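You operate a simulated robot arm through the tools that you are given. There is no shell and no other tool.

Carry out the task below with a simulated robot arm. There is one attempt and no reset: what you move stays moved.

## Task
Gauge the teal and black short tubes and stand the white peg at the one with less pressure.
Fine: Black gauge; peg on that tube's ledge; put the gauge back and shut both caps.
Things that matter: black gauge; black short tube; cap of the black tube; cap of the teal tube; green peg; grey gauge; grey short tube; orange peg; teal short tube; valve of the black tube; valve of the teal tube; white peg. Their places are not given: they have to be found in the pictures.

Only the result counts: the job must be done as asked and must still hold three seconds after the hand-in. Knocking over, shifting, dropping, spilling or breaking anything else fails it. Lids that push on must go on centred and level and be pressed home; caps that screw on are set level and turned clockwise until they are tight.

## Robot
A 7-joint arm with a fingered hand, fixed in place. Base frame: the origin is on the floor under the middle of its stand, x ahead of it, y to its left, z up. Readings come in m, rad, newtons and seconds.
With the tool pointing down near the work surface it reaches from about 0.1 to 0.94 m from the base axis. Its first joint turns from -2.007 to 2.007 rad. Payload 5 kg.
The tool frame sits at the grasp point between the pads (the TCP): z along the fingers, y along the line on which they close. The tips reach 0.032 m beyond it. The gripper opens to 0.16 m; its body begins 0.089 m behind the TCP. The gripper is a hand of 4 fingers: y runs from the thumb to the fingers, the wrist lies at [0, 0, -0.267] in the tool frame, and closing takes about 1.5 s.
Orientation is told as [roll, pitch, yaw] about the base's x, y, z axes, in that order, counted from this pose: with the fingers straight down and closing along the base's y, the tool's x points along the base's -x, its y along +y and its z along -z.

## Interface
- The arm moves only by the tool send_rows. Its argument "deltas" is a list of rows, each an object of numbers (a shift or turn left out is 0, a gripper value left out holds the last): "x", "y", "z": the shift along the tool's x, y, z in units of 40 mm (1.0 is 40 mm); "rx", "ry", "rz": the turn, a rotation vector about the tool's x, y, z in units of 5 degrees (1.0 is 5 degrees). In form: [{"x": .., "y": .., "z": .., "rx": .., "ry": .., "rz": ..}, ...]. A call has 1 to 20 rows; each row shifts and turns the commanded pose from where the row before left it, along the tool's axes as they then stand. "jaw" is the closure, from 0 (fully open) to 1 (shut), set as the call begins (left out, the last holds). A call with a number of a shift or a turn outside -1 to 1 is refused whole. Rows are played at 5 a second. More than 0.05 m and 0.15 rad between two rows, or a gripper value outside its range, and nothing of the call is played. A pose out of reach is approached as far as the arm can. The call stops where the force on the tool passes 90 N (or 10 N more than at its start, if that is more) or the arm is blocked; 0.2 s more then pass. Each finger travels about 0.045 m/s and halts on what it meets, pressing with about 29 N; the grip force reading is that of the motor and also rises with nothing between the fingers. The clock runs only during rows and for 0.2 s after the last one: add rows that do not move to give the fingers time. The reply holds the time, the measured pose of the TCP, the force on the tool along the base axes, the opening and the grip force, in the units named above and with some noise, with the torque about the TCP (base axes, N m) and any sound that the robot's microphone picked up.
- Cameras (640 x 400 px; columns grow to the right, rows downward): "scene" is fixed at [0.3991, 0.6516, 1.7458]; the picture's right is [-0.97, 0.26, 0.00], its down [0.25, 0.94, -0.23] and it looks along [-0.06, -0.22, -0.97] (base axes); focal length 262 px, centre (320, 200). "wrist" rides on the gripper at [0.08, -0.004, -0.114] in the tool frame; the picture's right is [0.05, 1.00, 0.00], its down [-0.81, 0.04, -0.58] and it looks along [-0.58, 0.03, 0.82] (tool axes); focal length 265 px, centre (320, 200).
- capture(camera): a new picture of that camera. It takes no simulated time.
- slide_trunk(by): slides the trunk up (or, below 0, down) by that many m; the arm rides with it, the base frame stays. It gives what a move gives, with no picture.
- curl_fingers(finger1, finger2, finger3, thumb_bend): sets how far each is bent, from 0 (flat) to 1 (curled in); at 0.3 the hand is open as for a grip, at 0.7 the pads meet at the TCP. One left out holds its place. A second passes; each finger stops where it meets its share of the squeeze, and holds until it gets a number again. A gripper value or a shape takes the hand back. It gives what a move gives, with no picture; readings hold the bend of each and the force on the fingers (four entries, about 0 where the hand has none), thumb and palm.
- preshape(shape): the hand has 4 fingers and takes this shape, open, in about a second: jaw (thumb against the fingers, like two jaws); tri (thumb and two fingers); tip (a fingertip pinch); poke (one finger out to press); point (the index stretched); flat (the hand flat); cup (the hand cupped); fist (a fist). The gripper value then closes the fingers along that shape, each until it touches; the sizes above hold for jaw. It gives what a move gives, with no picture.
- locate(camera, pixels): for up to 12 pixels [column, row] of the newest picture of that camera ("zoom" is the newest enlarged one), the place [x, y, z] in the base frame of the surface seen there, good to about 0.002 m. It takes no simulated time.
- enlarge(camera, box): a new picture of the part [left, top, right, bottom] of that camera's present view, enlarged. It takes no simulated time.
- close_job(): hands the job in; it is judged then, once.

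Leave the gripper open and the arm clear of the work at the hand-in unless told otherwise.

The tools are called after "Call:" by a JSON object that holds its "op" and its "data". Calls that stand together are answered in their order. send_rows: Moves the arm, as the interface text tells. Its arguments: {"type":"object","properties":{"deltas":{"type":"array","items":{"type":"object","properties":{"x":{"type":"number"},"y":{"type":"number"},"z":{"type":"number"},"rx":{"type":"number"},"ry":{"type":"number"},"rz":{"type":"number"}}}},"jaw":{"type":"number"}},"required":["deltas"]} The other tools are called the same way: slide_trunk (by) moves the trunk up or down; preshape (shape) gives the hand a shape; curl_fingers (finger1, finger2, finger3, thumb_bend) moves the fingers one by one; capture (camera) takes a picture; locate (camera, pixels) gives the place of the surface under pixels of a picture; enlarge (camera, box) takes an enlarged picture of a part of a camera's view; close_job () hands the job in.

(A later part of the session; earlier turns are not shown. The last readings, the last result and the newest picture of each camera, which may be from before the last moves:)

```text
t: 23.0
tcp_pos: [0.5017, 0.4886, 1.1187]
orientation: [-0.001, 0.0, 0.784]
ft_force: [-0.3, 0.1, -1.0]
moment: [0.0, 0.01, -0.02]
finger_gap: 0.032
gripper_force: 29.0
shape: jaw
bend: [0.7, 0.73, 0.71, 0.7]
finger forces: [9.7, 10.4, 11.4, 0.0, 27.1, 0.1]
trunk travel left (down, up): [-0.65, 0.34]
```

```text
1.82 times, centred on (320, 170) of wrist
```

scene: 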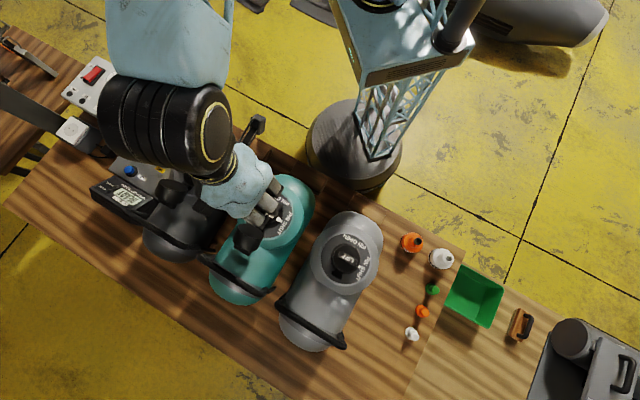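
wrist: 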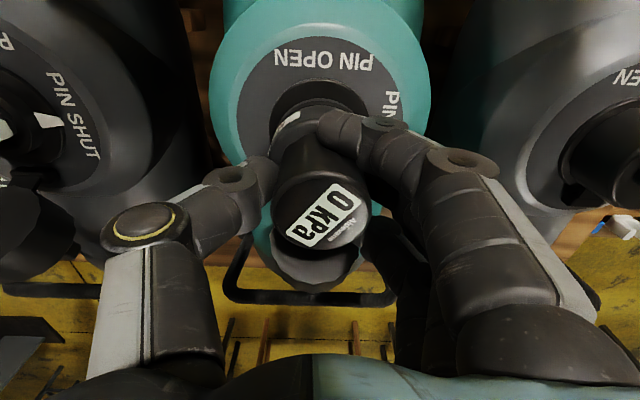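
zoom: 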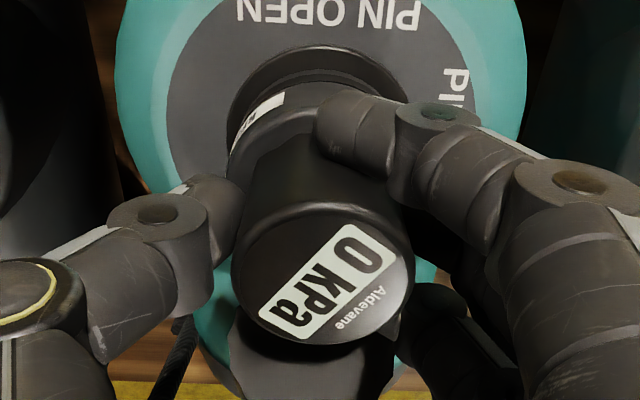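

The load is near zero at z 1.1187 and the display still shows 0. I'll press further in small steps.

Call:
{"op": "send_rows", "data": {"deltas": [{"z": 0.1}, {}, {}]}}

Call:
{"op": "enlarge", "data": {"camera": "wrist", "box": [240, 60, 400, 280]}}

```text
t: 23.8
tcp_pos: [0.5018, 0.4874, 1.1156]
orientation: [-0.001, -0.002, 0.785]
ft_force: [-3.1, -7.3, 17.9]
moment: [0.02, -0.01, -0.01]
finger_gap: 0.0327
gripper_force: 29.2
shape: jaw
bend: [0.7, 0.74, 0.72, 0.7]
finger forces: [11.8, 11.0, 12.0, 0.0, 32.0, 0.1]
trunk travel left (down, up): [-0.65, 0.34]
```

```text
1.82 times, centred on (320, 170) of wrist
```

zoom: 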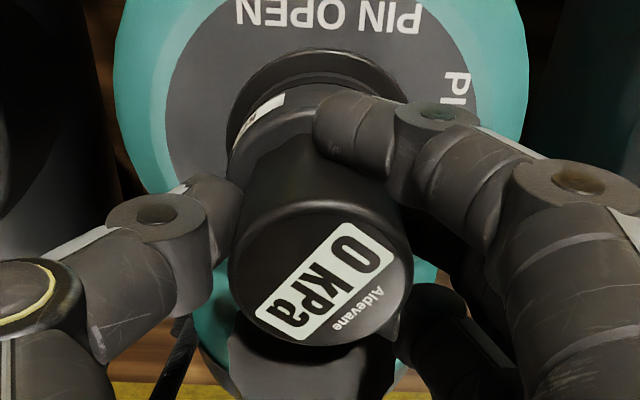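

The force is up to 18 N with the gauge on the flange, and the display still shows 0. I'll press a little harder.

Call:
{"op": "send_rows", "data": {"deltas": [{"z": 0.1}, {}, {}, {}]}}

Call:
{"op": "enlarge", "data": {"camera": "wrist", "box": [240, 60, 400, 280]}}

```text
t: 24.8
tcp_pos: [0.5012, 0.4865, 1.1126]
orientation: [0.002, -0.004, 0.786]
ft_force: [0.7, -2.5, 51.7]
moment: [-0.02, -0.26, 0.0]
finger_gap: 0.0358
gripper_force: 28.8
shape: jaw
bend: [0.71, 0.74, 0.73, 0.72]
finger forces: [12.5, 11.5, 20.0, 0.0, 37.3, 0.0]
trunk travel left (down, up): [-0.65, 0.34]
```

```text
1.82 times, centred on (320, 170) of wrist
```

zoom: 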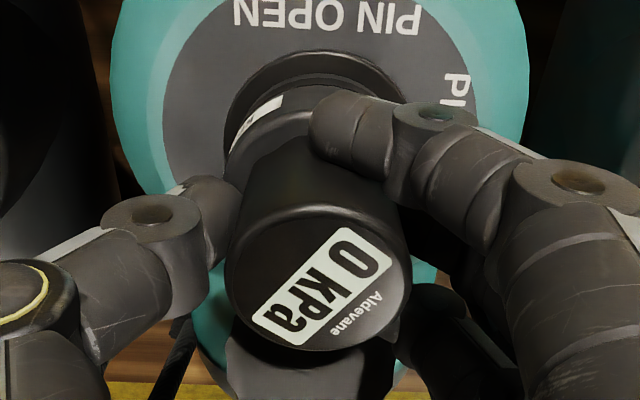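

At 52 N it still reads 0. I'll locate the gauge's top and its base shoulder to see how deeply it's seated and whether it's level.

Call:
{"op": "capture", "data": {"camera": "wrist"}}

Call:
{"op": "locate", "data": {"camera": "wrist", "pixels": [[320, 212], [300, 215], [340, 205], [318, 235], [322, 190], [300, 112], [320, 105], [290, 130], [315, 98], [318, 92]]}}

Call:
{"op": "capture", "data": {"camera": "scene"}}

```text
taken
```

wrist: 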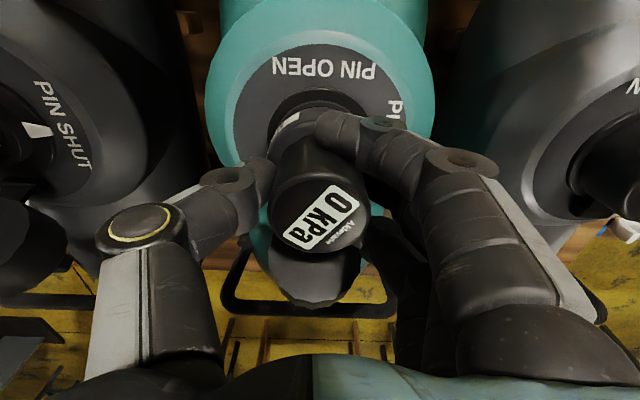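

```text
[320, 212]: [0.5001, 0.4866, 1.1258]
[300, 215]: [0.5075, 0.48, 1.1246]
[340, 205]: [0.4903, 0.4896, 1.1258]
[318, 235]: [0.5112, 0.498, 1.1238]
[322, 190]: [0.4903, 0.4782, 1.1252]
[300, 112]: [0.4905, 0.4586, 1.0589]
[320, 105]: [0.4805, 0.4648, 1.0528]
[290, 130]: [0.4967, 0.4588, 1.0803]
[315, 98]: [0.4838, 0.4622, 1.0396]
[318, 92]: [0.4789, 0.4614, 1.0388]
```

```text
taken
```

scene: 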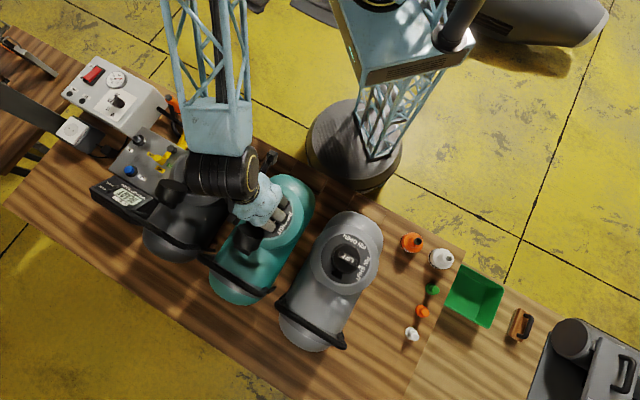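

The gauge is level and fully down: its top is at 1.1255, so its bottom rests on the flange. There's a small white label on its base near wrist (287,125), so I'll enlarge that and the display for instructions.

Call:
{"op": "enlarge", "data": {"camera": "wrist", "box": [265, 95, 325, 150]}}

Call:
{"op": "enlarge", "data": {"camera": "wrist", "box": [265, 165, 385, 265]}}

Call:
{"op": "enlarge", "data": {"camera": "scene", "box": [220, 170, 310, 250]}}

```text
7.27 times, centred on (295, 122) of wrist
```

zoom: 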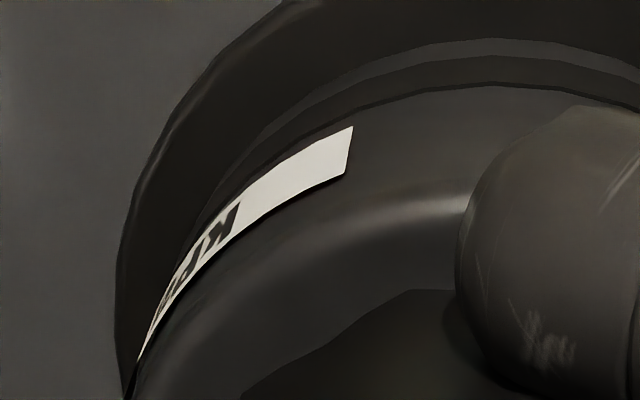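

```text
4.00 times, centred on (325, 215) of wrist
```

zoom: 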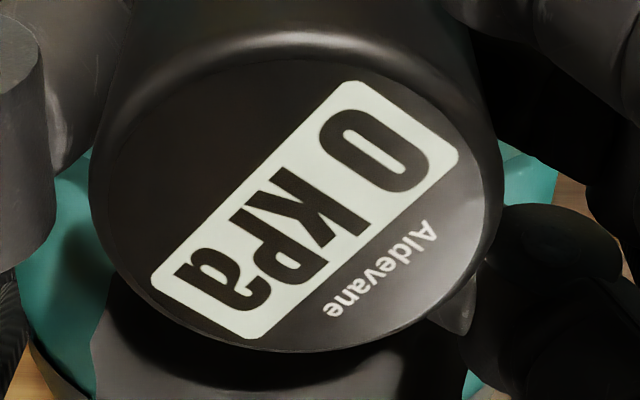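

```text
5.00 times, centred on (265, 210) of scene
```

zoom: 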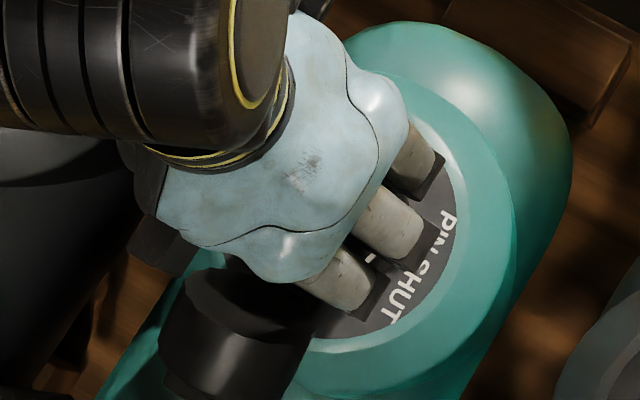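

The label only says "kPa". The gauge may be pushed about 4 mm off-axis by something on the cap side, such as the hinge. I'll lift it off and back to look at the valve and hinge closely.

Call:
{"op": "send_rows", "data": {"deltas": [{"z": -0.3}, {"z": -0.5}, {"z": -0.9}, {"z": -0.9}, {"z": -0.9}]}}

Call:
{"op": "send_rows", "data": {"deltas": [{"x": 1}, {"x": 1}, {"x": 1}, {"x": 1}, {}]}}

Call:
{"op": "capture", "data": {"camera": "wrist"}}

Call:
{"op": "capture", "data": {"camera": "scene"}}

```text
t: 26.0
tcp_pos: [0.5016, 0.4911, 1.2507]
orientation: [-0.001, 0.001, 0.786]
ft_force: [0.6, 0.6, -1.0]
moment: [0.03, -0.02, 0.05]
finger_gap: 0.0331
gripper_force: 28.8
shape: jaw
bend: [0.7, 0.73, 0.72, 0.71]
finger forces: [11.3, 9.4, 13.3, 0.0, 26.7, 0.1]
trunk travel left (down, up): [-0.65, 0.34]
```

```text
t: 27.2
tcp_pos: [0.3936, 0.3765, 1.2513]
orientation: [-0.001, 0.0, 0.783]
ft_force: [0.2, 0.2, -1.0]
moment: [-0.02, -0.01, -0.02]
finger_gap: 0.033
gripper_force: 29.2
shape: jaw
bend: [0.7, 0.73, 0.72, 0.71]
finger forces: [11.5, 9.5, 13.6, 0.0, 26.8, 0.1]
trunk travel left (down, up): [-0.65, 0.34]
```

```text
taken
```

wrist: 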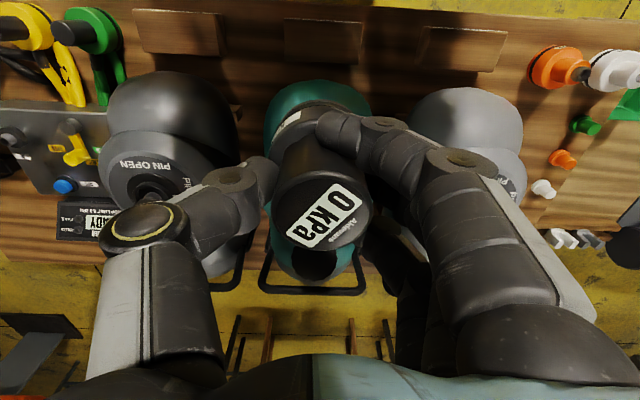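

```text
taken
```

scene: 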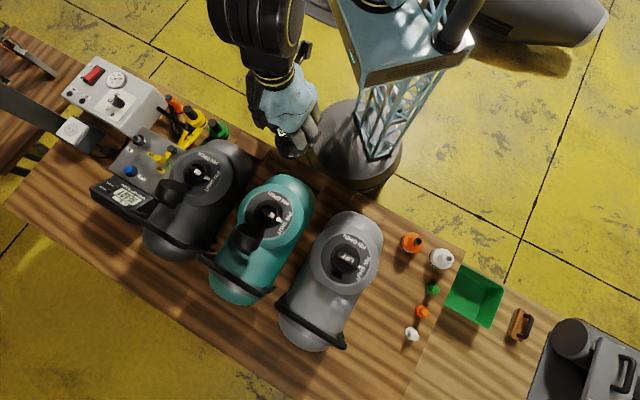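

The scene view is free now. I'll enlarge the teal valve strongly to see the hinge, the cap and the pin.

Call:
{"op": "enlarge", "data": {"camera": "scene", "box": [232, 194, 292, 258]}}

Call:
{"op": "locate", "data": {"camera": "zoom", "pixels": [[245, 190], [262, 205], [240, 172], [275, 215], [225, 165], [200, 180], [180, 200], [130, 190], [160, 220], [100, 220], [150, 250], [190, 250]]}}

Call:
{"op": "locate", "data": {"camera": "zoom", "pixels": [[310, 140], [295, 125], [335, 150], [320, 160], [345, 130], [290, 180], [370, 175], [300, 90], [245, 130], [160, 300], [150, 320], [200, 280]]}}

```text
6.25 times, centred on (262, 226) of scene
```

zoom: 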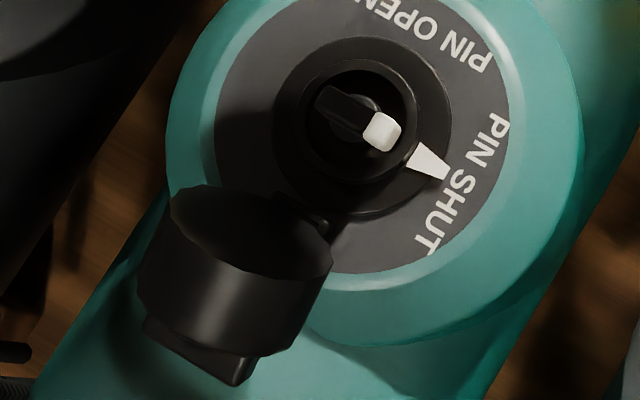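

```text
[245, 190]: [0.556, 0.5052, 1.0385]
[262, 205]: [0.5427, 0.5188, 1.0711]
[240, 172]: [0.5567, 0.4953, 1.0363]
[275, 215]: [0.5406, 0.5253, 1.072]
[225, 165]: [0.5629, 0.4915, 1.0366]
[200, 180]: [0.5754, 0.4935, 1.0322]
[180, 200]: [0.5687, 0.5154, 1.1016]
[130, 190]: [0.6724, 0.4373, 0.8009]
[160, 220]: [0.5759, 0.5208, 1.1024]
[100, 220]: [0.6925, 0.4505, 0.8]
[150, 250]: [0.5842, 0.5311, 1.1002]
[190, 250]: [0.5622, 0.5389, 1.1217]
```

```text
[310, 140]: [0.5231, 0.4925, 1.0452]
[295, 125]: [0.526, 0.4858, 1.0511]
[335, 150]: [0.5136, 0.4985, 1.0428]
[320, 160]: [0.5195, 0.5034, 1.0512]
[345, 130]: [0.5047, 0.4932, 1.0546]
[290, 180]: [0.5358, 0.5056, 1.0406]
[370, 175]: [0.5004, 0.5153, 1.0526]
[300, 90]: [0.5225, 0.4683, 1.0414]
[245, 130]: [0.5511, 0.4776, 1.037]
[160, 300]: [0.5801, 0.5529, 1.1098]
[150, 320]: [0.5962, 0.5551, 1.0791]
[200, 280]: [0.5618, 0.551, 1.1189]
```

The hinge and upright cap are outside the gauge's footprint (cap face at about 5 cm from the valve axis), so nothing blocks it. I'll return above the valve, centre more exactly on (0.5015, 0.490), and seat the gauge again.

Call:
{"op": "send_rows", "data": {"deltas": [{"x": -0.98, "y": 0.02}, {"x": -0.98, "y": 0.02}, {"x": -0.98, "y": 0.02}, {"x": -0.98, "y": 0.02}, {}, {}]}}

```text
t: 28.6
tcp_pos: [0.5011, 0.4887, 1.2501]
orientation: [0.0, 0.0, 0.785]
ft_force: [0.2, 0.0, -1.6]
moment: [0.01, 0.02, 0.03]
finger_gap: 0.033
gripper_force: 28.7
shape: jaw
bend: [0.7, 0.73, 0.72, 0.71]
finger forces: [11.5, 9.7, 13.8, 0.0, 26.7, 0.0]
trunk travel left (down, up): [-0.65, 0.34]
```

I'm at (0.501, 0.489). Lowering to about 1 cm above the ring, then slowly down.

Call:
{"op": "send_rows", "data": {"deltas": [{"z": 0.95}, {"z": 0.95}, {"z": 0.9}, {}]}}

Call:
{"op": "send_rows", "data": {"deltas": [{"z": 0.12}, {"z": 0.12}, {"z": 0.12}, {}]}}

Call:
{"op": "enlarge", "data": {"camera": "wrist", "box": [240, 60, 400, 280]}}

```text
t: 29.6
tcp_pos: [0.4985, 0.4917, 1.1376]
orientation: [0.0, -0.001, 0.784]
ft_force: [-0.1, 0.3, -2.0]
moment: [0.0, 0.01, 0.0]
finger_gap: 0.033
gripper_force: 28.6
shape: jaw
bend: [0.7, 0.73, 0.72, 0.71]
finger forces: [11.4, 9.7, 13.8, 0.0, 26.5, 0.0]
trunk travel left (down, up): [-0.65, 0.34]
```

```text
t: 30.6
tcp_pos: [0.498, 0.4902, 1.1237]
orientation: [-0.001, -0.002, 0.786]
ft_force: [0.1, 2.2, 9.3]
moment: [-0.18, -0.19, 0.03]
finger_gap: 0.033
gripper_force: 29.4
shape: jaw
bend: [0.7, 0.73, 0.72, 0.71]
finger forces: [12.0, 10.0, 15.4, 0.1, 28.2, 0.0]
trunk travel left (down, up): [-0.65, 0.34]
```

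```text
1.82 times, centred on (320, 170) of wrist
```

zoom: 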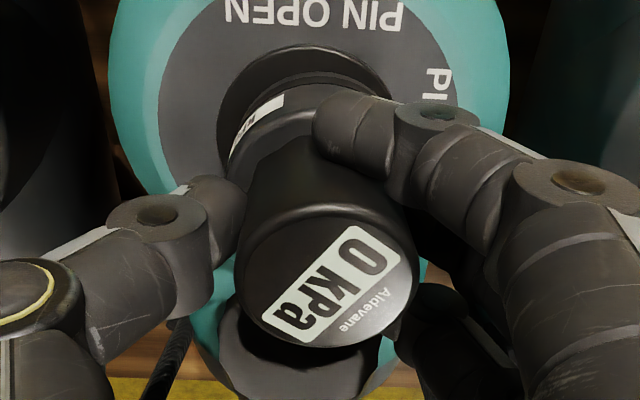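

Contact came at ring height with the gauge a few mm off in the tube-row direction. I'll lift slightly, shift 4 mm back toward the black tube, and seat again.

Call:
{"op": "send_rows", "data": {"deltas": [{"z": -0.12}, {"y": -0.1}, {"z": 0.15}, {"z": 0.12}, {"z": 0.1}, {}]}}

Call:
{"op": "enlarge", "data": {"camera": "wrist", "box": [240, 60, 400, 280]}}

```text
t: 32.0
tcp_pos: [0.4996, 0.4874, 1.1149]
orientation: [0.0, -0.005, 0.786]
ft_force: [1.9, -1.0, 18.7]
moment: [0.16, -0.01, 0.01]
finger_gap: 0.0334
gripper_force: 29.6
shape: jaw
bend: [0.7, 0.74, 0.72, 0.71]
finger forces: [12.1, 10.3, 16.5, 0.1, 31.3, 0.1]
trunk travel left (down, up): [-0.65, 0.34]
```

```text
1.82 times, centred on (320, 170) of wrist
```

zoom: 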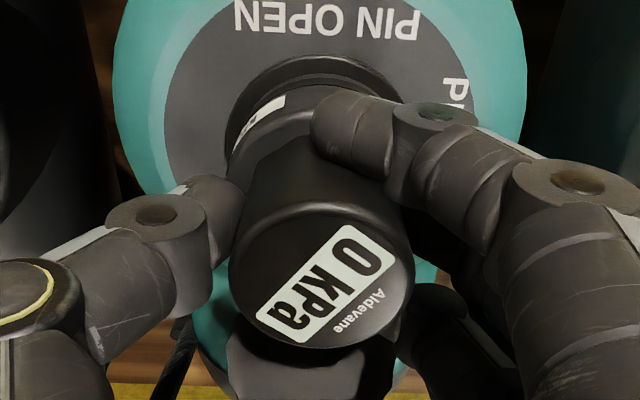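

It's seated again at 19 N, still 0 kPa. I'll test whether a twist matters: ease the force and turn the gauge 30° counter-clockwise (seen from above), watching torque and display.

Call:
{"op": "send_rows", "data": {"deltas": [{"z": -0.03}, {"rz": -1}, {"rz": -1}, {"rz": -1}, {"rz": -1}, {"rz": -1}, {"rz": -1}, {}]}}

Call:
{"op": "capture", "data": {"camera": "wrist"}}

```text
t: 33.8
tcp_pos: [0.4998, 0.4849, 1.1151]
orientation: [-0.001, 0.0, 1.31]
ft_force: [3.1, 1.6, 12.8]
moment: [0.17, 0.01, -0.17]
finger_gap: 0.0329
gripper_force: 28.6
shape: jaw
bend: [0.7, 0.74, 0.72, 0.71]
finger forces: [11.9, 9.8, 18.1, 0.1, 30.3, 0.0]
trunk travel left (down, up): [-0.65, 0.34]
```

```text
taken
```

wrist: 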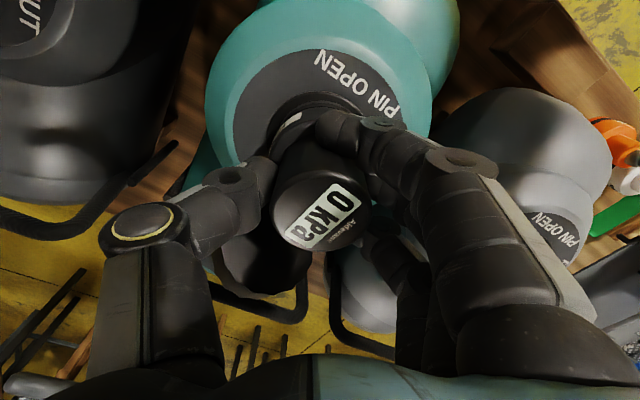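

A 30° turn met only friction (0.17 N·m), no change. I'll turn back and then 40° clockwise past the start to test the other direction.

Call:
{"op": "send_rows", "data": {"deltas": [{"rz": 1}, {"rz": 1}, {"rz": 1}, {"rz": 1}, {"rz": 1}, {"rz": 1}, {"rz": 1}, {"rz": 1}, {"rz": 1}, {"rz": 1}, {"rz": 1}, {"rz": 1}, {"rz": 1}, {"rz": 1}, {}]}}

Call:
{"op": "capture", "data": {"camera": "wrist"}}

```text
t: 37.0
tcp_pos: [0.4989, 0.4871, 1.1148]
orientation: [0.0, -0.002, 0.087]
ft_force: [-2.8, 8.3, 12.4]
moment: [0.37, -0.14, 0.2]
finger_gap: 0.0328
gripper_force: 28.8
shape: jaw
bend: [0.7, 0.73, 0.72, 0.71]
finger forces: [16.4, 12.4, 23.7, 0.0, 26.0, 0.1]
trunk travel left (down, up): [-0.65, 0.34]
```

```text
taken
```

wrist: 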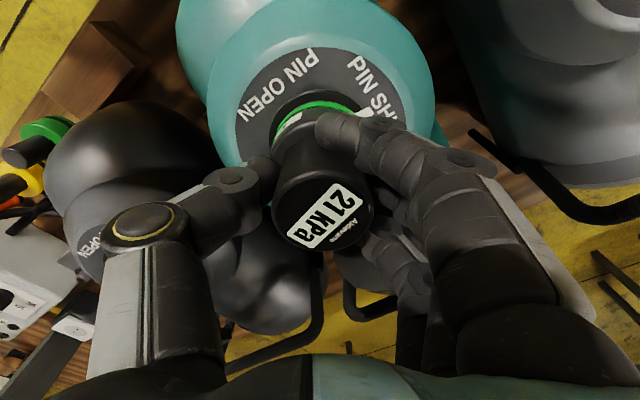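

The clockwise turn engaged it: a green ring shows and the display now reads "21 kPa". I'll enlarge to read it for certain.

Call:
{"op": "enlarge", "data": {"camera": "wrist", "box": [265, 80, 385, 260]}}

Call:
{"op": "enlarge", "data": {"camera": "wrist", "box": [275, 170, 375, 250]}}

```text
2.22 times, centred on (325, 170) of wrist
```

zoom: 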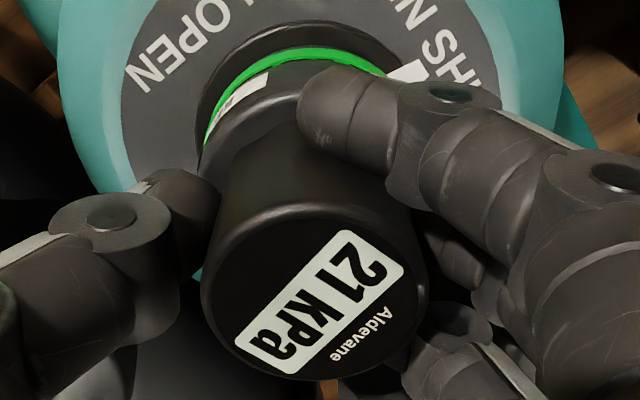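

```text
5.00 times, centred on (325, 210) of wrist
```

zoom: 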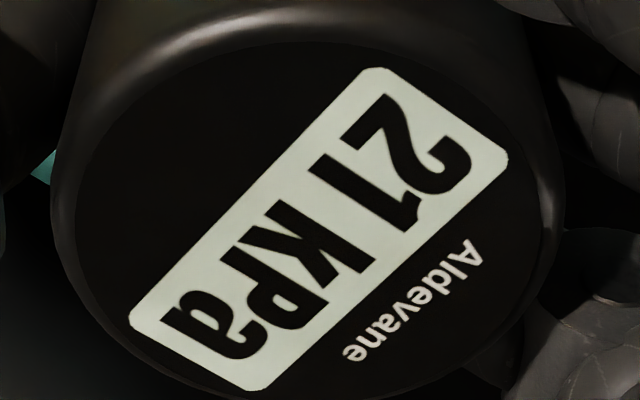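

Teal reads 21 kPa. Now I'll turn counter-clockwise back 50° to unlock, and check that the reading clears before lifting.

Call:
{"op": "send_rows", "data": {"deltas": [{"rz": -1}, {"rz": -1}, {"rz": -1}, {"rz": -1}, {"rz": -1}, {"rz": -1}, {"rz": -1}, {"rz": -1}, {"rz": -1}, {"rz": -1}, {}]}}

Call:
{"op": "capture", "data": {"camera": "wrist"}}

```text
t: 39.4
tcp_pos: [0.4999, 0.4864, 1.1133]
orientation: [-0.001, -0.001, 0.961]
ft_force: [11.1, 7.9, 23.5]
moment: [0.34, -0.38, -0.05]
finger_gap: 0.0333
gripper_force: 28.7
shape: jaw
bend: [0.7, 0.74, 0.73, 0.71]
finger forces: [11.7, 9.3, 32.6, 0.0, 33.4, 0.1]
trunk travel left (down, up): [-0.65, 0.34]
```

```text
taken
```

wrist: 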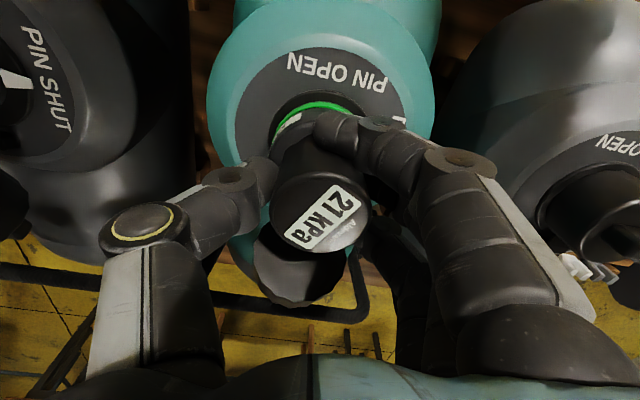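

It still shows 21 kPa after 50°, so it's still locked. I'll keep turning counter-clockwise 25° more and check.

Call:
{"op": "send_rows", "data": {"deltas": [{"z": -0.04}, {"rz": -1}, {"rz": -1}, {"rz": -1}, {"rz": -1}, {"rz": -1}, {}]}}

Call:
{"op": "capture", "data": {"camera": "wrist"}}

```text
t: 41.0
tcp_pos: [0.5005, 0.4856, 1.1154]
orientation: [-0.001, 0.001, 1.398]
ft_force: [-0.3, -0.4, -2.4]
moment: [0.01, -0.03, -0.05]
finger_gap: 0.0322
gripper_force: 29.1
shape: jaw
bend: [0.7, 0.73, 0.72, 0.71]
finger forces: [15.1, 10.2, 18.1, 0.0, 26.4, 0.0]
trunk travel left (down, up): [-0.65, 0.34]
```

```text
taken
```

wrist: 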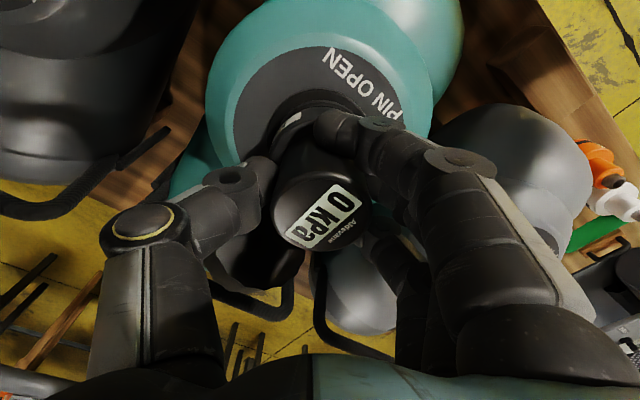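

It's unlocked: display 0, green ring gone, force about zero. I'll lift it straight up slowly.

Call:
{"op": "send_rows", "data": {"deltas": [{"z": -0.25}, {"z": -0.5}, {"z": -0.9}, {"z": -0.9}, {"z": -0.9}, {}]}}

Call:
{"op": "capture", "data": {"camera": "wrist"}}

Call:
{"op": "capture", "data": {"camera": "scene"}}

```text
t: 42.4
tcp_pos: [0.5037, 0.4869, 1.252]
orientation: [0.002, -0.001, 1.396]
ft_force: [-0.2, 0.7, -1.6]
moment: [0.0, 0.01, -0.02]
finger_gap: 0.0325
gripper_force: 28.7
shape: jaw
bend: [0.7, 0.73, 0.72, 0.71]
finger forces: [14.9, 10.2, 17.9, 0.1, 26.3, 0.0]
trunk travel left (down, up): [-0.65, 0.34]
```

```text
taken
```

wrist: 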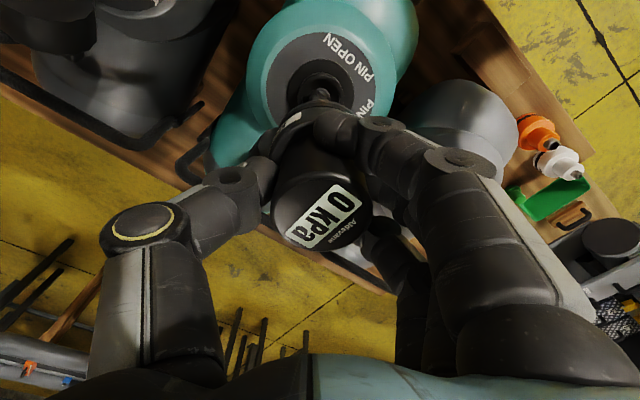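

```text
taken
```

scene: 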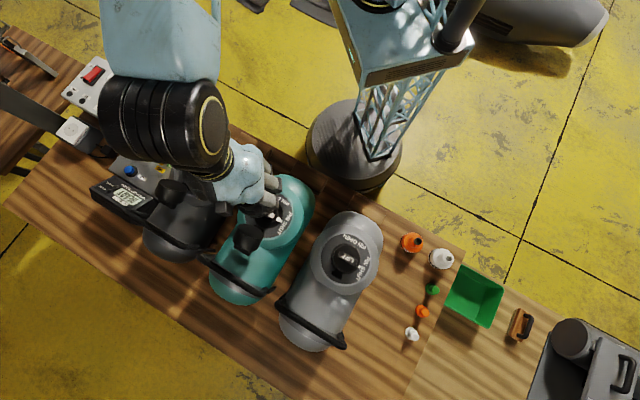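

Teal measured 21 kPa. Next I'll rotate to about 65° and carry the gauge over the black valve, estimated centre (0.672, 0.316), at the same height.

Call:
{"op": "send_rows", "data": {"deltas": [{"rz": 1}, {"rz": 1}, {"rz": 1}, {"x": 0.35, "y": -0.935}, {"x": 0.35, "y": -0.935}, {"x": 0.35, "y": -0.935}, {"x": 0.35, "y": -0.935}, {"x": 0.35, "y": -0.935}, {"x": 0.35, "y": -0.935}, {}, {}]}}

Call:
{"op": "capture", "data": {"camera": "wrist"}}

Call:
{"op": "capture", "data": {"camera": "scene"}}

```text
t: 44.8
tcp_pos: [0.6648, 0.3105, 1.2535]
orientation: [0.001, 0.0, 1.133]
ft_force: [0.6, 0.2, -0.9]
moment: [-0.02, 0.01, 0.01]
finger_gap: 0.0324
gripper_force: 28.9
shape: jaw
bend: [0.7, 0.73, 0.72, 0.71]
finger forces: [14.2, 10.3, 17.5, 0.0, 26.3, 0.0]
trunk travel left (down, up): [-0.65, 0.34]
```

```text
taken
```

wrist: 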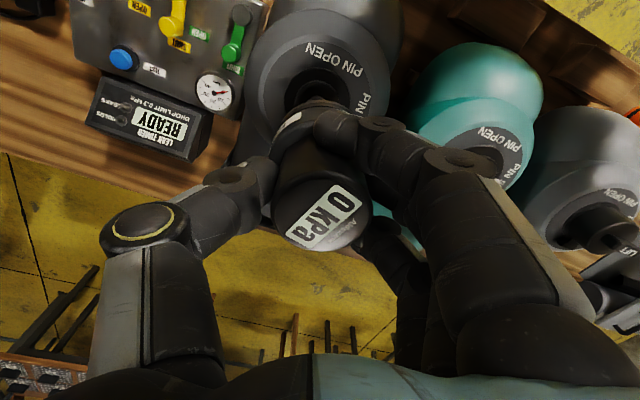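

```text
taken
```

scene: 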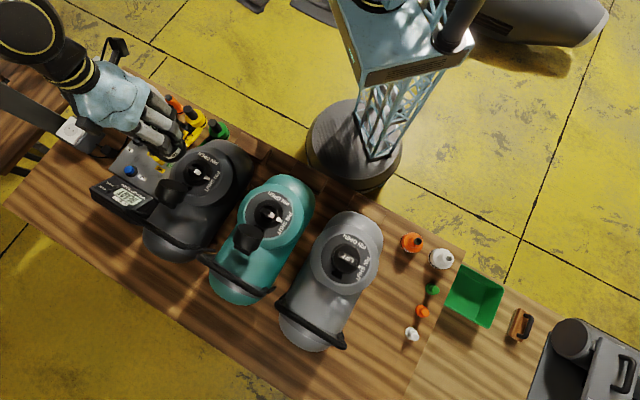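

The hand is near the black valve. I'll enlarge the scene to check the teal pin is still shut and look at the black valve and the surroundings of the arm.

Call:
{"op": "enlarge", "data": {"camera": "scene", "box": [60, 90, 300, 250]}}

Call:
{"op": "enlarge", "data": {"camera": "wrist", "box": [230, 30, 410, 150]}}

Call:
{"op": "locate", "data": {"camera": "zoom", "pixels": [[222, 200], [400, 180], [290, 130], [320, 130], [250, 160], [205, 230], [350, 140], [410, 200], [300, 165], [340, 165]]}}

```text
2.50 times, centred on (180, 170) of scene
```

zoom: 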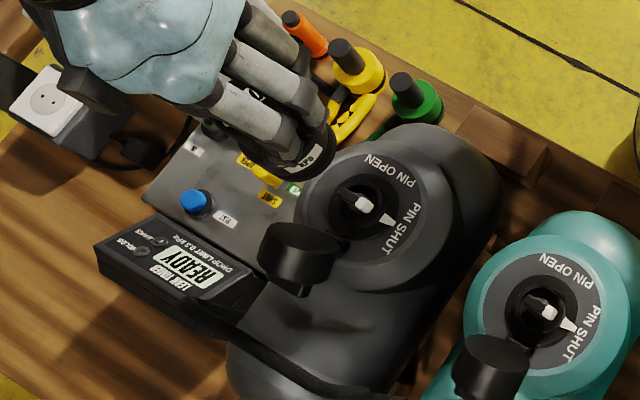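

```text
3.33 times, centred on (320, 90) of wrist
```

zoom: 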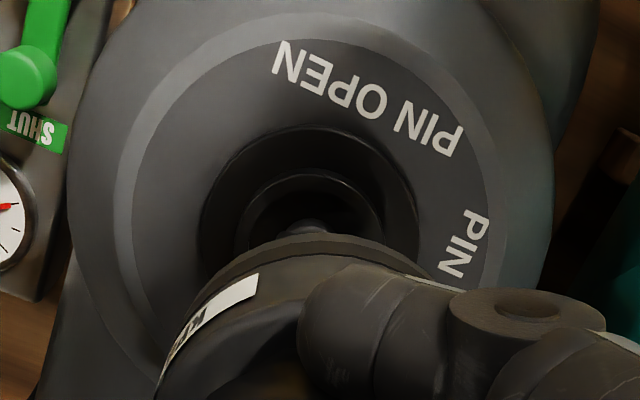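

```text
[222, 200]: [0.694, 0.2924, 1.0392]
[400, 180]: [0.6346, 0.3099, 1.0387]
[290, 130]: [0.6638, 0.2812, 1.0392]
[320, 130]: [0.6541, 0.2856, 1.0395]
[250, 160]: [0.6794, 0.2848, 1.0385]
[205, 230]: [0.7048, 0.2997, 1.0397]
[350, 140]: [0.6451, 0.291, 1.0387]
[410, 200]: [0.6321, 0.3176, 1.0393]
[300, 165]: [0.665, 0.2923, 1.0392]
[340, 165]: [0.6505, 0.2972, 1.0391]
```

Both pins still point to SHUT. The black flange fits a circle centred at about (0.671, 0.319). Because the lock needs a long clockwise turn, I'll first turn the hand further counter-clockwise to about 95° while high and check the arm can do it.

Call:
{"op": "send_rows", "data": {"deltas": [{"x": -0.2}, {"rz": -1}, {"rz": -1}, {"rz": -1}, {"rz": -1}, {"rz": -1}, {"rz": -1}, {}, {}]}}

Call:
{"op": "capture", "data": {"camera": "scene"}}

Call:
{"op": "capture", "data": {"camera": "wrist"}}

```text
t: 46.8
tcp_pos: [0.6712, 0.322, 1.255]
orientation: [0.0, -0.001, 1.658]
ft_force: [0.0, -0.3, -2.1]
moment: [0.02, 0.03, -0.01]
finger_gap: 0.0326
gripper_force: 28.8
shape: jaw
bend: [0.7, 0.73, 0.72, 0.71]
finger forces: [14.0, 10.2, 17.5, 0.0, 26.3, 0.0]
trunk travel left (down, up): [-0.65, 0.34]
```

```text
taken
```

scene: 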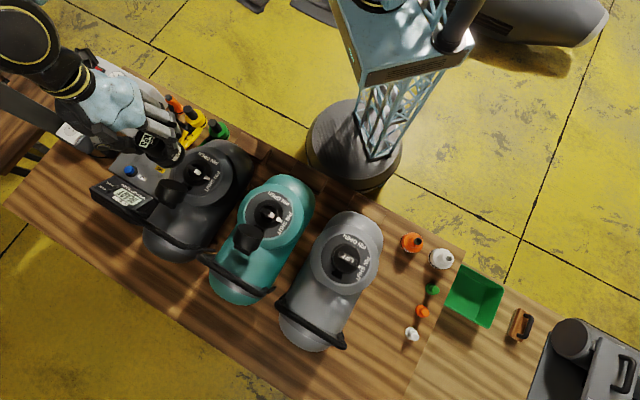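

```text
taken
```

wrist: 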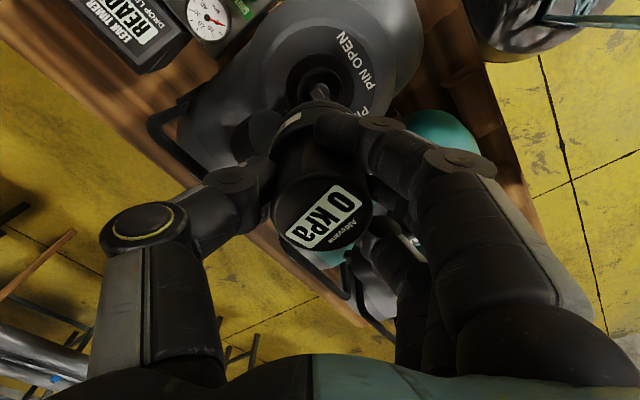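

Yaw 95° works. I'll make a 4 mm correction and descend to about 1 cm above the ring.

Call:
{"op": "send_rows", "data": {"deltas": [{"x": 0.1, "y": 0.03}, {"z": 0.95}, {"z": 0.95}, {"z": 0.9}, {}, {}]}}

Call:
{"op": "capture", "data": {"camera": "wrist"}}

Call:
{"op": "enlarge", "data": {"camera": "wrist", "box": [230, 30, 410, 150]}}

```text
t: 48.2
tcp_pos: [0.6703, 0.3185, 1.1419]
orientation: [-0.001, 0.0, 1.659]
ft_force: [0.2, 0.4, -1.5]
moment: [0.01, -0.01, 0.0]
finger_gap: 0.0323
gripper_force: 28.8
shape: jaw
bend: [0.7, 0.73, 0.72, 0.71]
finger forces: [14.0, 10.1, 17.4, 0.0, 26.3, 0.0]
trunk travel left (down, up): [-0.65, 0.34]
```

```text
taken
```

wrist: 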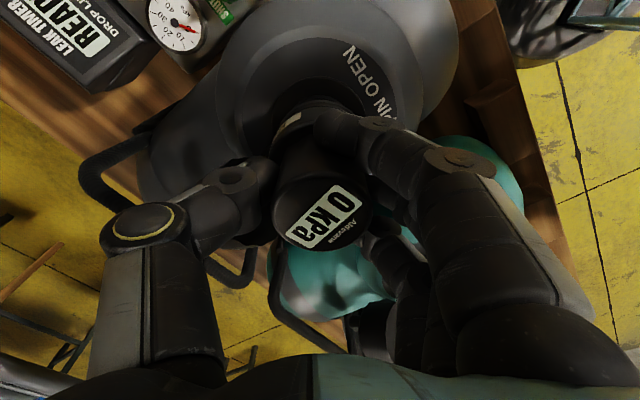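

```text
3.33 times, centred on (320, 90) of wrist
```

zoom: 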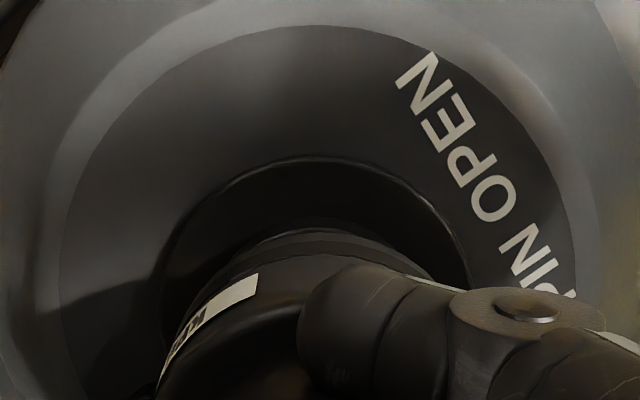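

The gauge is centred over the flange in this view. I'll lower in 5 mm steps.

Call:
{"op": "send_rows", "data": {"deltas": [{"z": 0.12}, {"z": 0.12}, {"z": 0.12}, {"z": 0.12}, {}]}}

```text
t: 49.4
tcp_pos: [0.6703, 0.3203, 1.1239]
orientation: [0.0, 0.0, 1.659]
ft_force: [0.9, -0.9, -0.7]
moment: [-0.09, -0.06, -0.02]
finger_gap: 0.0322
gripper_force: 29.3
shape: jaw
bend: [0.7, 0.73, 0.72, 0.71]
finger forces: [14.4, 10.1, 17.0, 0.0, 26.4, 0.0]
trunk travel left (down, up): [-0.65, 0.34]
```

No real load yet at ring height. Continuing down.

Call:
{"op": "send_rows", "data": {"deltas": [{"z": 0.1}, {"z": 0.1}, {}]}}

Call:
{"op": "capture", "data": {"camera": "wrist"}}

```text
t: 50.2
tcp_pos: [0.6707, 0.3173, 1.1163]
orientation: [-0.002, 0.0, 1.657]
ft_force: [4.9, -3.9, 6.8]
moment: [-0.08, -0.29, 0.02]
finger_gap: 0.0319
gripper_force: 29.1
shape: jaw
bend: [0.7, 0.73, 0.72, 0.71]
finger forces: [15.5, 9.2, 15.8, 0.1, 30.1, 0.0]
trunk travel left (down, up): [-0.65, 0.34]
```

```text
taken
```

wrist: 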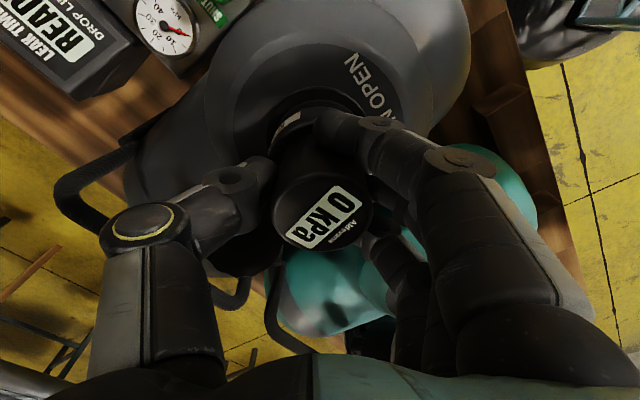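

It slipped over the ring; light side load toward -u. I'll ease 1.5 mm that way, press about 3 mm, then turn clockwise 65°.

Call:
{"op": "send_rows", "data": {"deltas": [{"x": 0.03, "y": -0.025}, {"z": 0.08}, {}]}}

Call:
{"op": "send_rows", "data": {"deltas": [{"rz": 1}, {"rz": 1}, {"rz": 1}, {"rz": 1}, {"rz": 1}, {"rz": 1}, {"rz": 1}, {"rz": 1}, {"rz": 1}, {"rz": 1}, {"rz": 1}, {"rz": 1}, {}]}}

Call:
{"op": "capture", "data": {"camera": "wrist"}}

```text
t: 51.0
tcp_pos: [0.6714, 0.3164, 1.1149]
orientation: [-0.004, -0.002, 1.658]
ft_force: [-0.3, -6.6, 28.1]
moment: [0.21, 0.29, 0.04]
finger_gap: 0.0327
gripper_force: 29.5
shape: jaw
bend: [0.71, 0.73, 0.73, 0.71]
finger forces: [17.0, 11.0, 29.0, 0.0, 30.8, 0.0]
trunk travel left (down, up): [-0.65, 0.34]
```

```text
t: 53.8
tcp_pos: [0.6695, 0.3162, 1.1136]
orientation: [0.0, -0.004, 0.61]
ft_force: [-6.7, 1.4, 29.9]
moment: [1.24, 0.24, 1.06]
finger_gap: 0.0332
gripper_force: 28.6
shape: jaw
bend: [0.71, 0.73, 0.74, 0.71]
finger forces: [12.6, 22.9, 32.3, 0.1, 23.5, 0.2]
trunk travel left (down, up): [-0.65, 0.34]
```

```text
taken
```

wrist: 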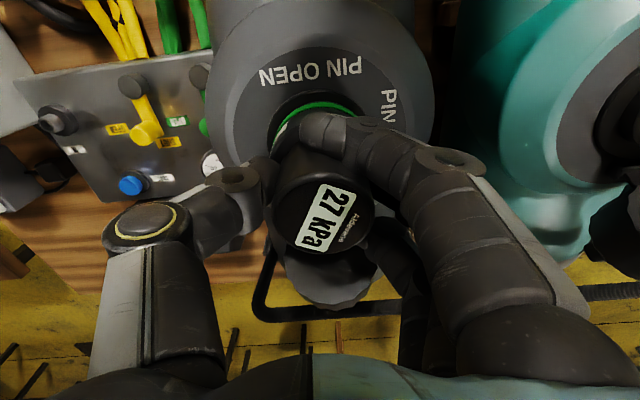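

Locked: green ring and a reading that looks like "27 kPa"; torque 1.06 N·m means it's at the stop. I'll enlarge to confirm the number.

Call:
{"op": "enlarge", "data": {"camera": "wrist", "box": [275, 165, 375, 265]}}

```text
4.00 times, centred on (325, 215) of wrist
```

zoom: 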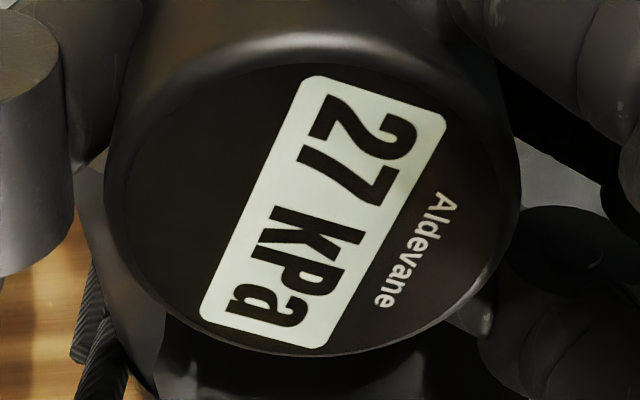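

Black reads 27 kPa, so teal (21 kPa) has less pressure and its ledge gets the peg. Now I'll ease the load and turn counter-clockwise 50° to unlock, then check.

Call:
{"op": "send_rows", "data": {"deltas": [{"z": -0.04}, {"rz": -1}, {"rz": -1}, {"rz": -1}, {"rz": -1}, {"rz": -1}, {"rz": -1}, {"rz": -1}, {"rz": -1}, {"rz": -1}, {"rz": -1}, {}]}}

Call:
{"op": "capture", "data": {"camera": "wrist"}}

```text
t: 56.4
tcp_pos: [0.6725, 0.3179, 1.1129]
orientation: [-0.001, -0.001, 1.483]
ft_force: [3.4, 0.4, 18.1]
moment: [0.45, 0.15, -0.27]
finger_gap: 0.0323
gripper_force: 28.8
shape: jaw
bend: [0.71, 0.73, 0.73, 0.71]
finger forces: [35.7, 12.3, 56.2, 0.0, 29.7, 0.1]
trunk travel left (down, up): [-0.65, 0.34]
```

```text
taken
```

wrist: 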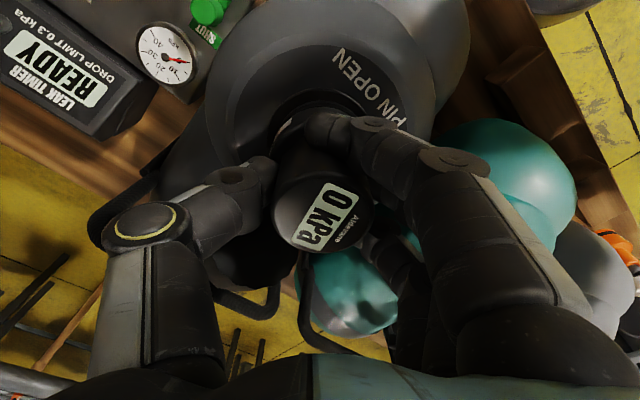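

Unlocked: display 0, no green ring. I'll lift it off straight up.

Call:
{"op": "send_rows", "data": {"deltas": [{"z": -0.2}, {"z": -0.4}, {"z": -0.9}, {"z": -0.9}, {"z": -0.9}, {"z": -0.5}, {}]}}

Call:
{"op": "capture", "data": {"camera": "wrist"}}

Call:
{"op": "capture", "data": {"camera": "scene"}}

```text
t: 58.0
tcp_pos: [0.6725, 0.3156, 1.2647]
orientation: [0.001, 0.0, 1.484]
ft_force: [0.2, 0.2, -1.2]
moment: [0.02, -0.01, 0.01]
finger_gap: 0.0316
gripper_force: 29.0
shape: jaw
bend: [0.71, 0.73, 0.72, 0.71]
finger forces: [31.0, 9.7, 29.1, 0.0, 22.6, 0.0]
trunk travel left (down, up): [-0.65, 0.34]
```

```text
taken
```

wrist: 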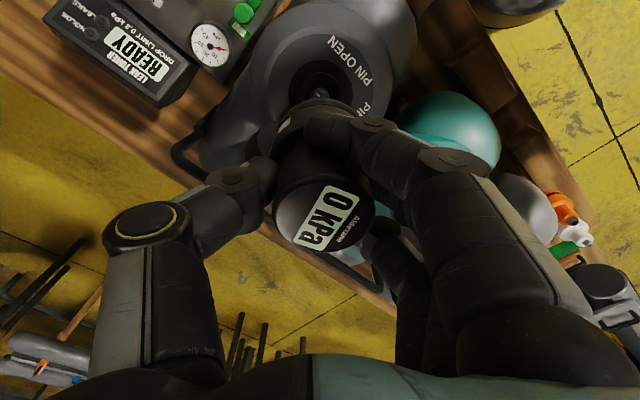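

```text
taken
```

scene: 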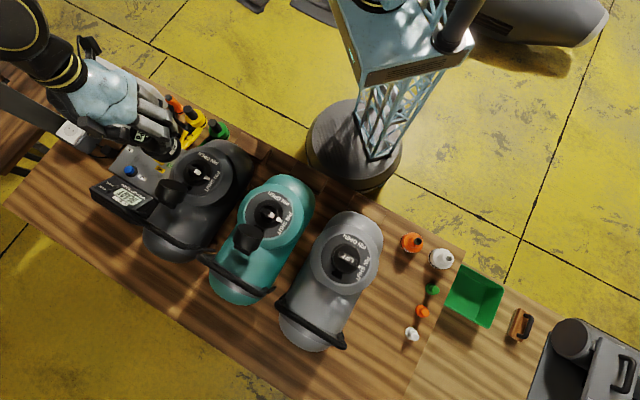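

The gauge is off and held. I'll turn the hand clockwise back to about -10° yaw while high, then carry the gauge back toward its original spot (0.161, 0.758).

Call:
{"op": "send_rows", "data": {"deltas": [{"rz": 1}, {"rz": 1}, {"rz": 1}, {"rz": 1}, {"rz": 1}, {"rz": 1}, {"rz": 1}, {"rz": 1}, {"rz": 1}, {"rz": 1}, {"rz": 1}, {"rz": 1}, {"rz": 1}, {"rz": 1}, {"rz": 1}, {"rz": 1}, {"rz": 1}, {"rz": 1}, {"rz": 1}]}}

Call:
{"op": "send_rows", "data": {"deltas": [{"x": 0.907, "y": 0.542}, {"x": 0.907, "y": 0.542}, {"x": 0.907, "y": 0.542}, {"x": 0.907, "y": 0.542}, {"x": 0.907, "y": 0.542}, {"x": 0.907, "y": 0.542}, {"x": 0.907, "y": 0.542}, {"x": 0.907, "y": 0.542}, {"x": 0.907, "y": 0.542}, {"x": 0.907, "y": 0.542}, {"x": 0.907, "y": 0.542}, {"x": 0.907, "y": 0.542}, {"x": 0.907, "y": 0.542}, {"x": 0.907, "y": 0.542}, {"x": 0.907, "y": 0.542}, {"x": 0.907, "y": 0.542}, {}]}}

Call:
{"op": "capture", "data": {"camera": "wrist"}}

Call:
{"op": "capture", "data": {"camera": "scene"}}

```text
t: 62.0
tcp_pos: [0.6721, 0.3171, 1.2651]
orientation: [0.0, -0.002, -0.177]
ft_force: [0.7, -0.3, -1.7]
moment: [0.0, 0.02, 0.0]
finger_gap: 0.0316
gripper_force: 28.3
shape: jaw
bend: [0.71, 0.73, 0.72, 0.71]
finger forces: [31.0, 9.9, 28.6, 0.0, 22.5, 0.1]
trunk travel left (down, up): [-0.65, 0.34]
```

```text
t: 65.6
tcp_pos: [0.1612, 0.7633, 1.2645]
orientation: [0.002, 0.0, -0.176]
ft_force: [-0.1, -0.9, -1.4]
moment: [0.03, -0.01, 0.02]
finger_gap: 0.0313
gripper_force: 29.1
shape: jaw
bend: [0.71, 0.73, 0.72, 0.71]
finger forces: [27.7, 9.8, 26.2, 0.0, 22.5, 0.0]
trunk travel left (down, up): [-0.65, 0.34]
```

```text
taken
```

wrist: 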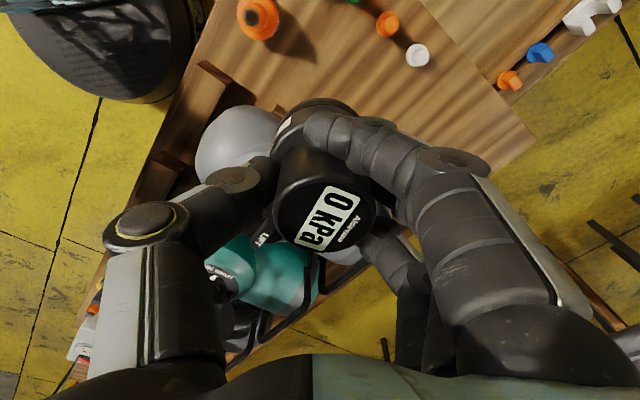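

```text
taken
```

scene: 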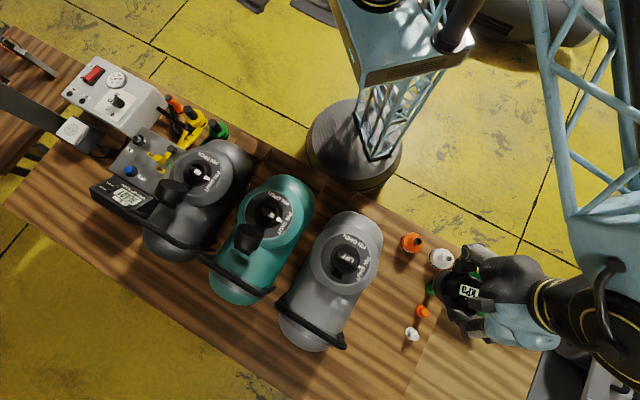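

I'm above the gauge's old spot. I'll check that the gauge is level in the hand by locating points on its top.

Call:
{"op": "locate", "data": {"camera": "wrist", "pixels": [[320, 215], [295, 220], [355, 215], [325, 245], [315, 190], [340, 235], [300, 200]]}}

Call:
{"op": "enlarge", "data": {"camera": "wrist", "box": [240, 80, 420, 280]}}

```text
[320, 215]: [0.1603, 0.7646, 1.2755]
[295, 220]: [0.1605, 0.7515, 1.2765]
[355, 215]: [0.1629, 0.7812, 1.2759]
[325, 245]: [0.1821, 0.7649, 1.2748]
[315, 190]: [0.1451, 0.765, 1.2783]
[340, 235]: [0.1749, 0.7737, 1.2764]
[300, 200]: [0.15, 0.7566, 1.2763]
```

```text
2.00 times, centred on (330, 180) of wrist
```

zoom: 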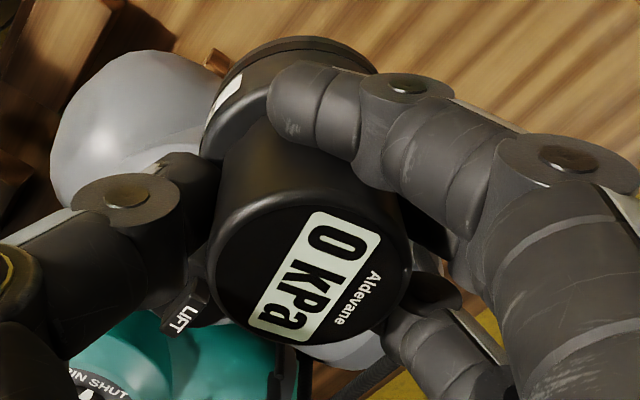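

The gauge is level within a few degrees, its top 11 mm above the TCP. I'll rotate the hand another 10° to partly restore the display's orientation, correct the position by a few mm, and descend toward the bench.

Call:
{"op": "send_rows", "data": {"deltas": [{"rz": 1}, {"rz": 1}, {"x": -0.15, "y": -0.19}, {"z": 1}, {"z": 1}, {"z": 1}, {"z": 1}, {"z": 1}, {"z": 1}, {"z": 1}, {"z": 1}, {}]}}

Call:
{"op": "capture", "data": {"camera": "wrist"}}

Call:
{"op": "enlarge", "data": {"camera": "scene", "box": [370, 210, 530, 340]}}

```text
t: 68.2
tcp_pos: [0.1625, 0.7528, 0.943]
orientation: [0.0, -0.001, -0.35]
ft_force: [-0.5, -0.8, -0.8]
moment: [-0.01, 0.01, -0.02]
finger_gap: 0.031
gripper_force: 28.6
shape: jaw
bend: [0.71, 0.73, 0.72, 0.71]
finger forces: [27.0, 9.8, 25.6, 0.0, 22.4, 0.1]
trunk travel left (down, up): [-0.65, 0.34]
```

```text
taken
```

wrist: 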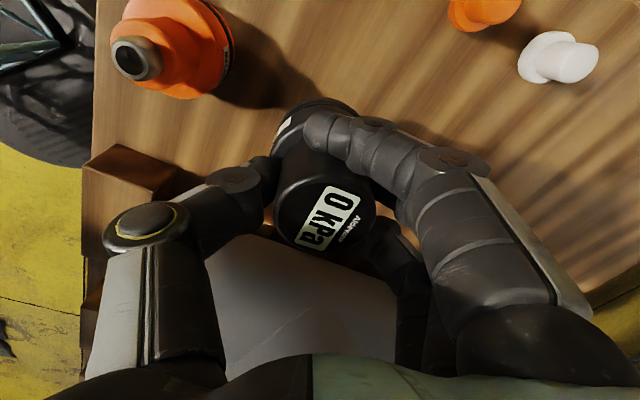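

```text
3.08 times, centred on (450, 275) of scene
```

zoom: 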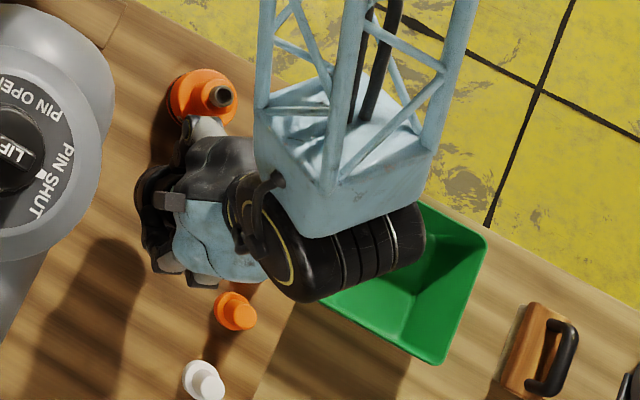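

Clear on all sides. I'll lower to just above the table, then slowly to contact.

Call:
{"op": "send_rows", "data": {"deltas": [{"z": 0.5}, {"z": 0.5}, {"z": 0.4}, {"z": 0.1}, {}]}}

Call:
{"op": "send_rows", "data": {"deltas": [{"z": 0.05}, {"z": 0.05}, {}]}}

```text
t: 69.4
tcp_pos: [0.1642, 0.7511, 0.8827]
orientation: [0.001, 0.001, -0.347]
ft_force: [0.1, -0.6, -1.5]
moment: [0.03, -0.03, 0.02]
finger_gap: 0.031
gripper_force: 29.2
shape: jaw
bend: [0.71, 0.73, 0.72, 0.71]
finger forces: [26.7, 9.9, 25.4, 0.1, 22.4, 0.1]
trunk travel left (down, up): [-0.65, 0.34]
```

```text
t: 70.2
tcp_pos: [0.1644, 0.751, 0.8786]
orientation: [0.0, 0.0, -0.35]
ft_force: [0.7, 0.3, -1.0]
moment: [0.03, 0.03, 0.01]
finger_gap: 0.0312
gripper_force: 28.9
shape: jaw
bend: [0.71, 0.73, 0.72, 0.71]
finger forces: [26.6, 9.7, 25.5, 0.0, 22.4, 0.0]
trunk travel left (down, up): [-0.65, 0.34]
```

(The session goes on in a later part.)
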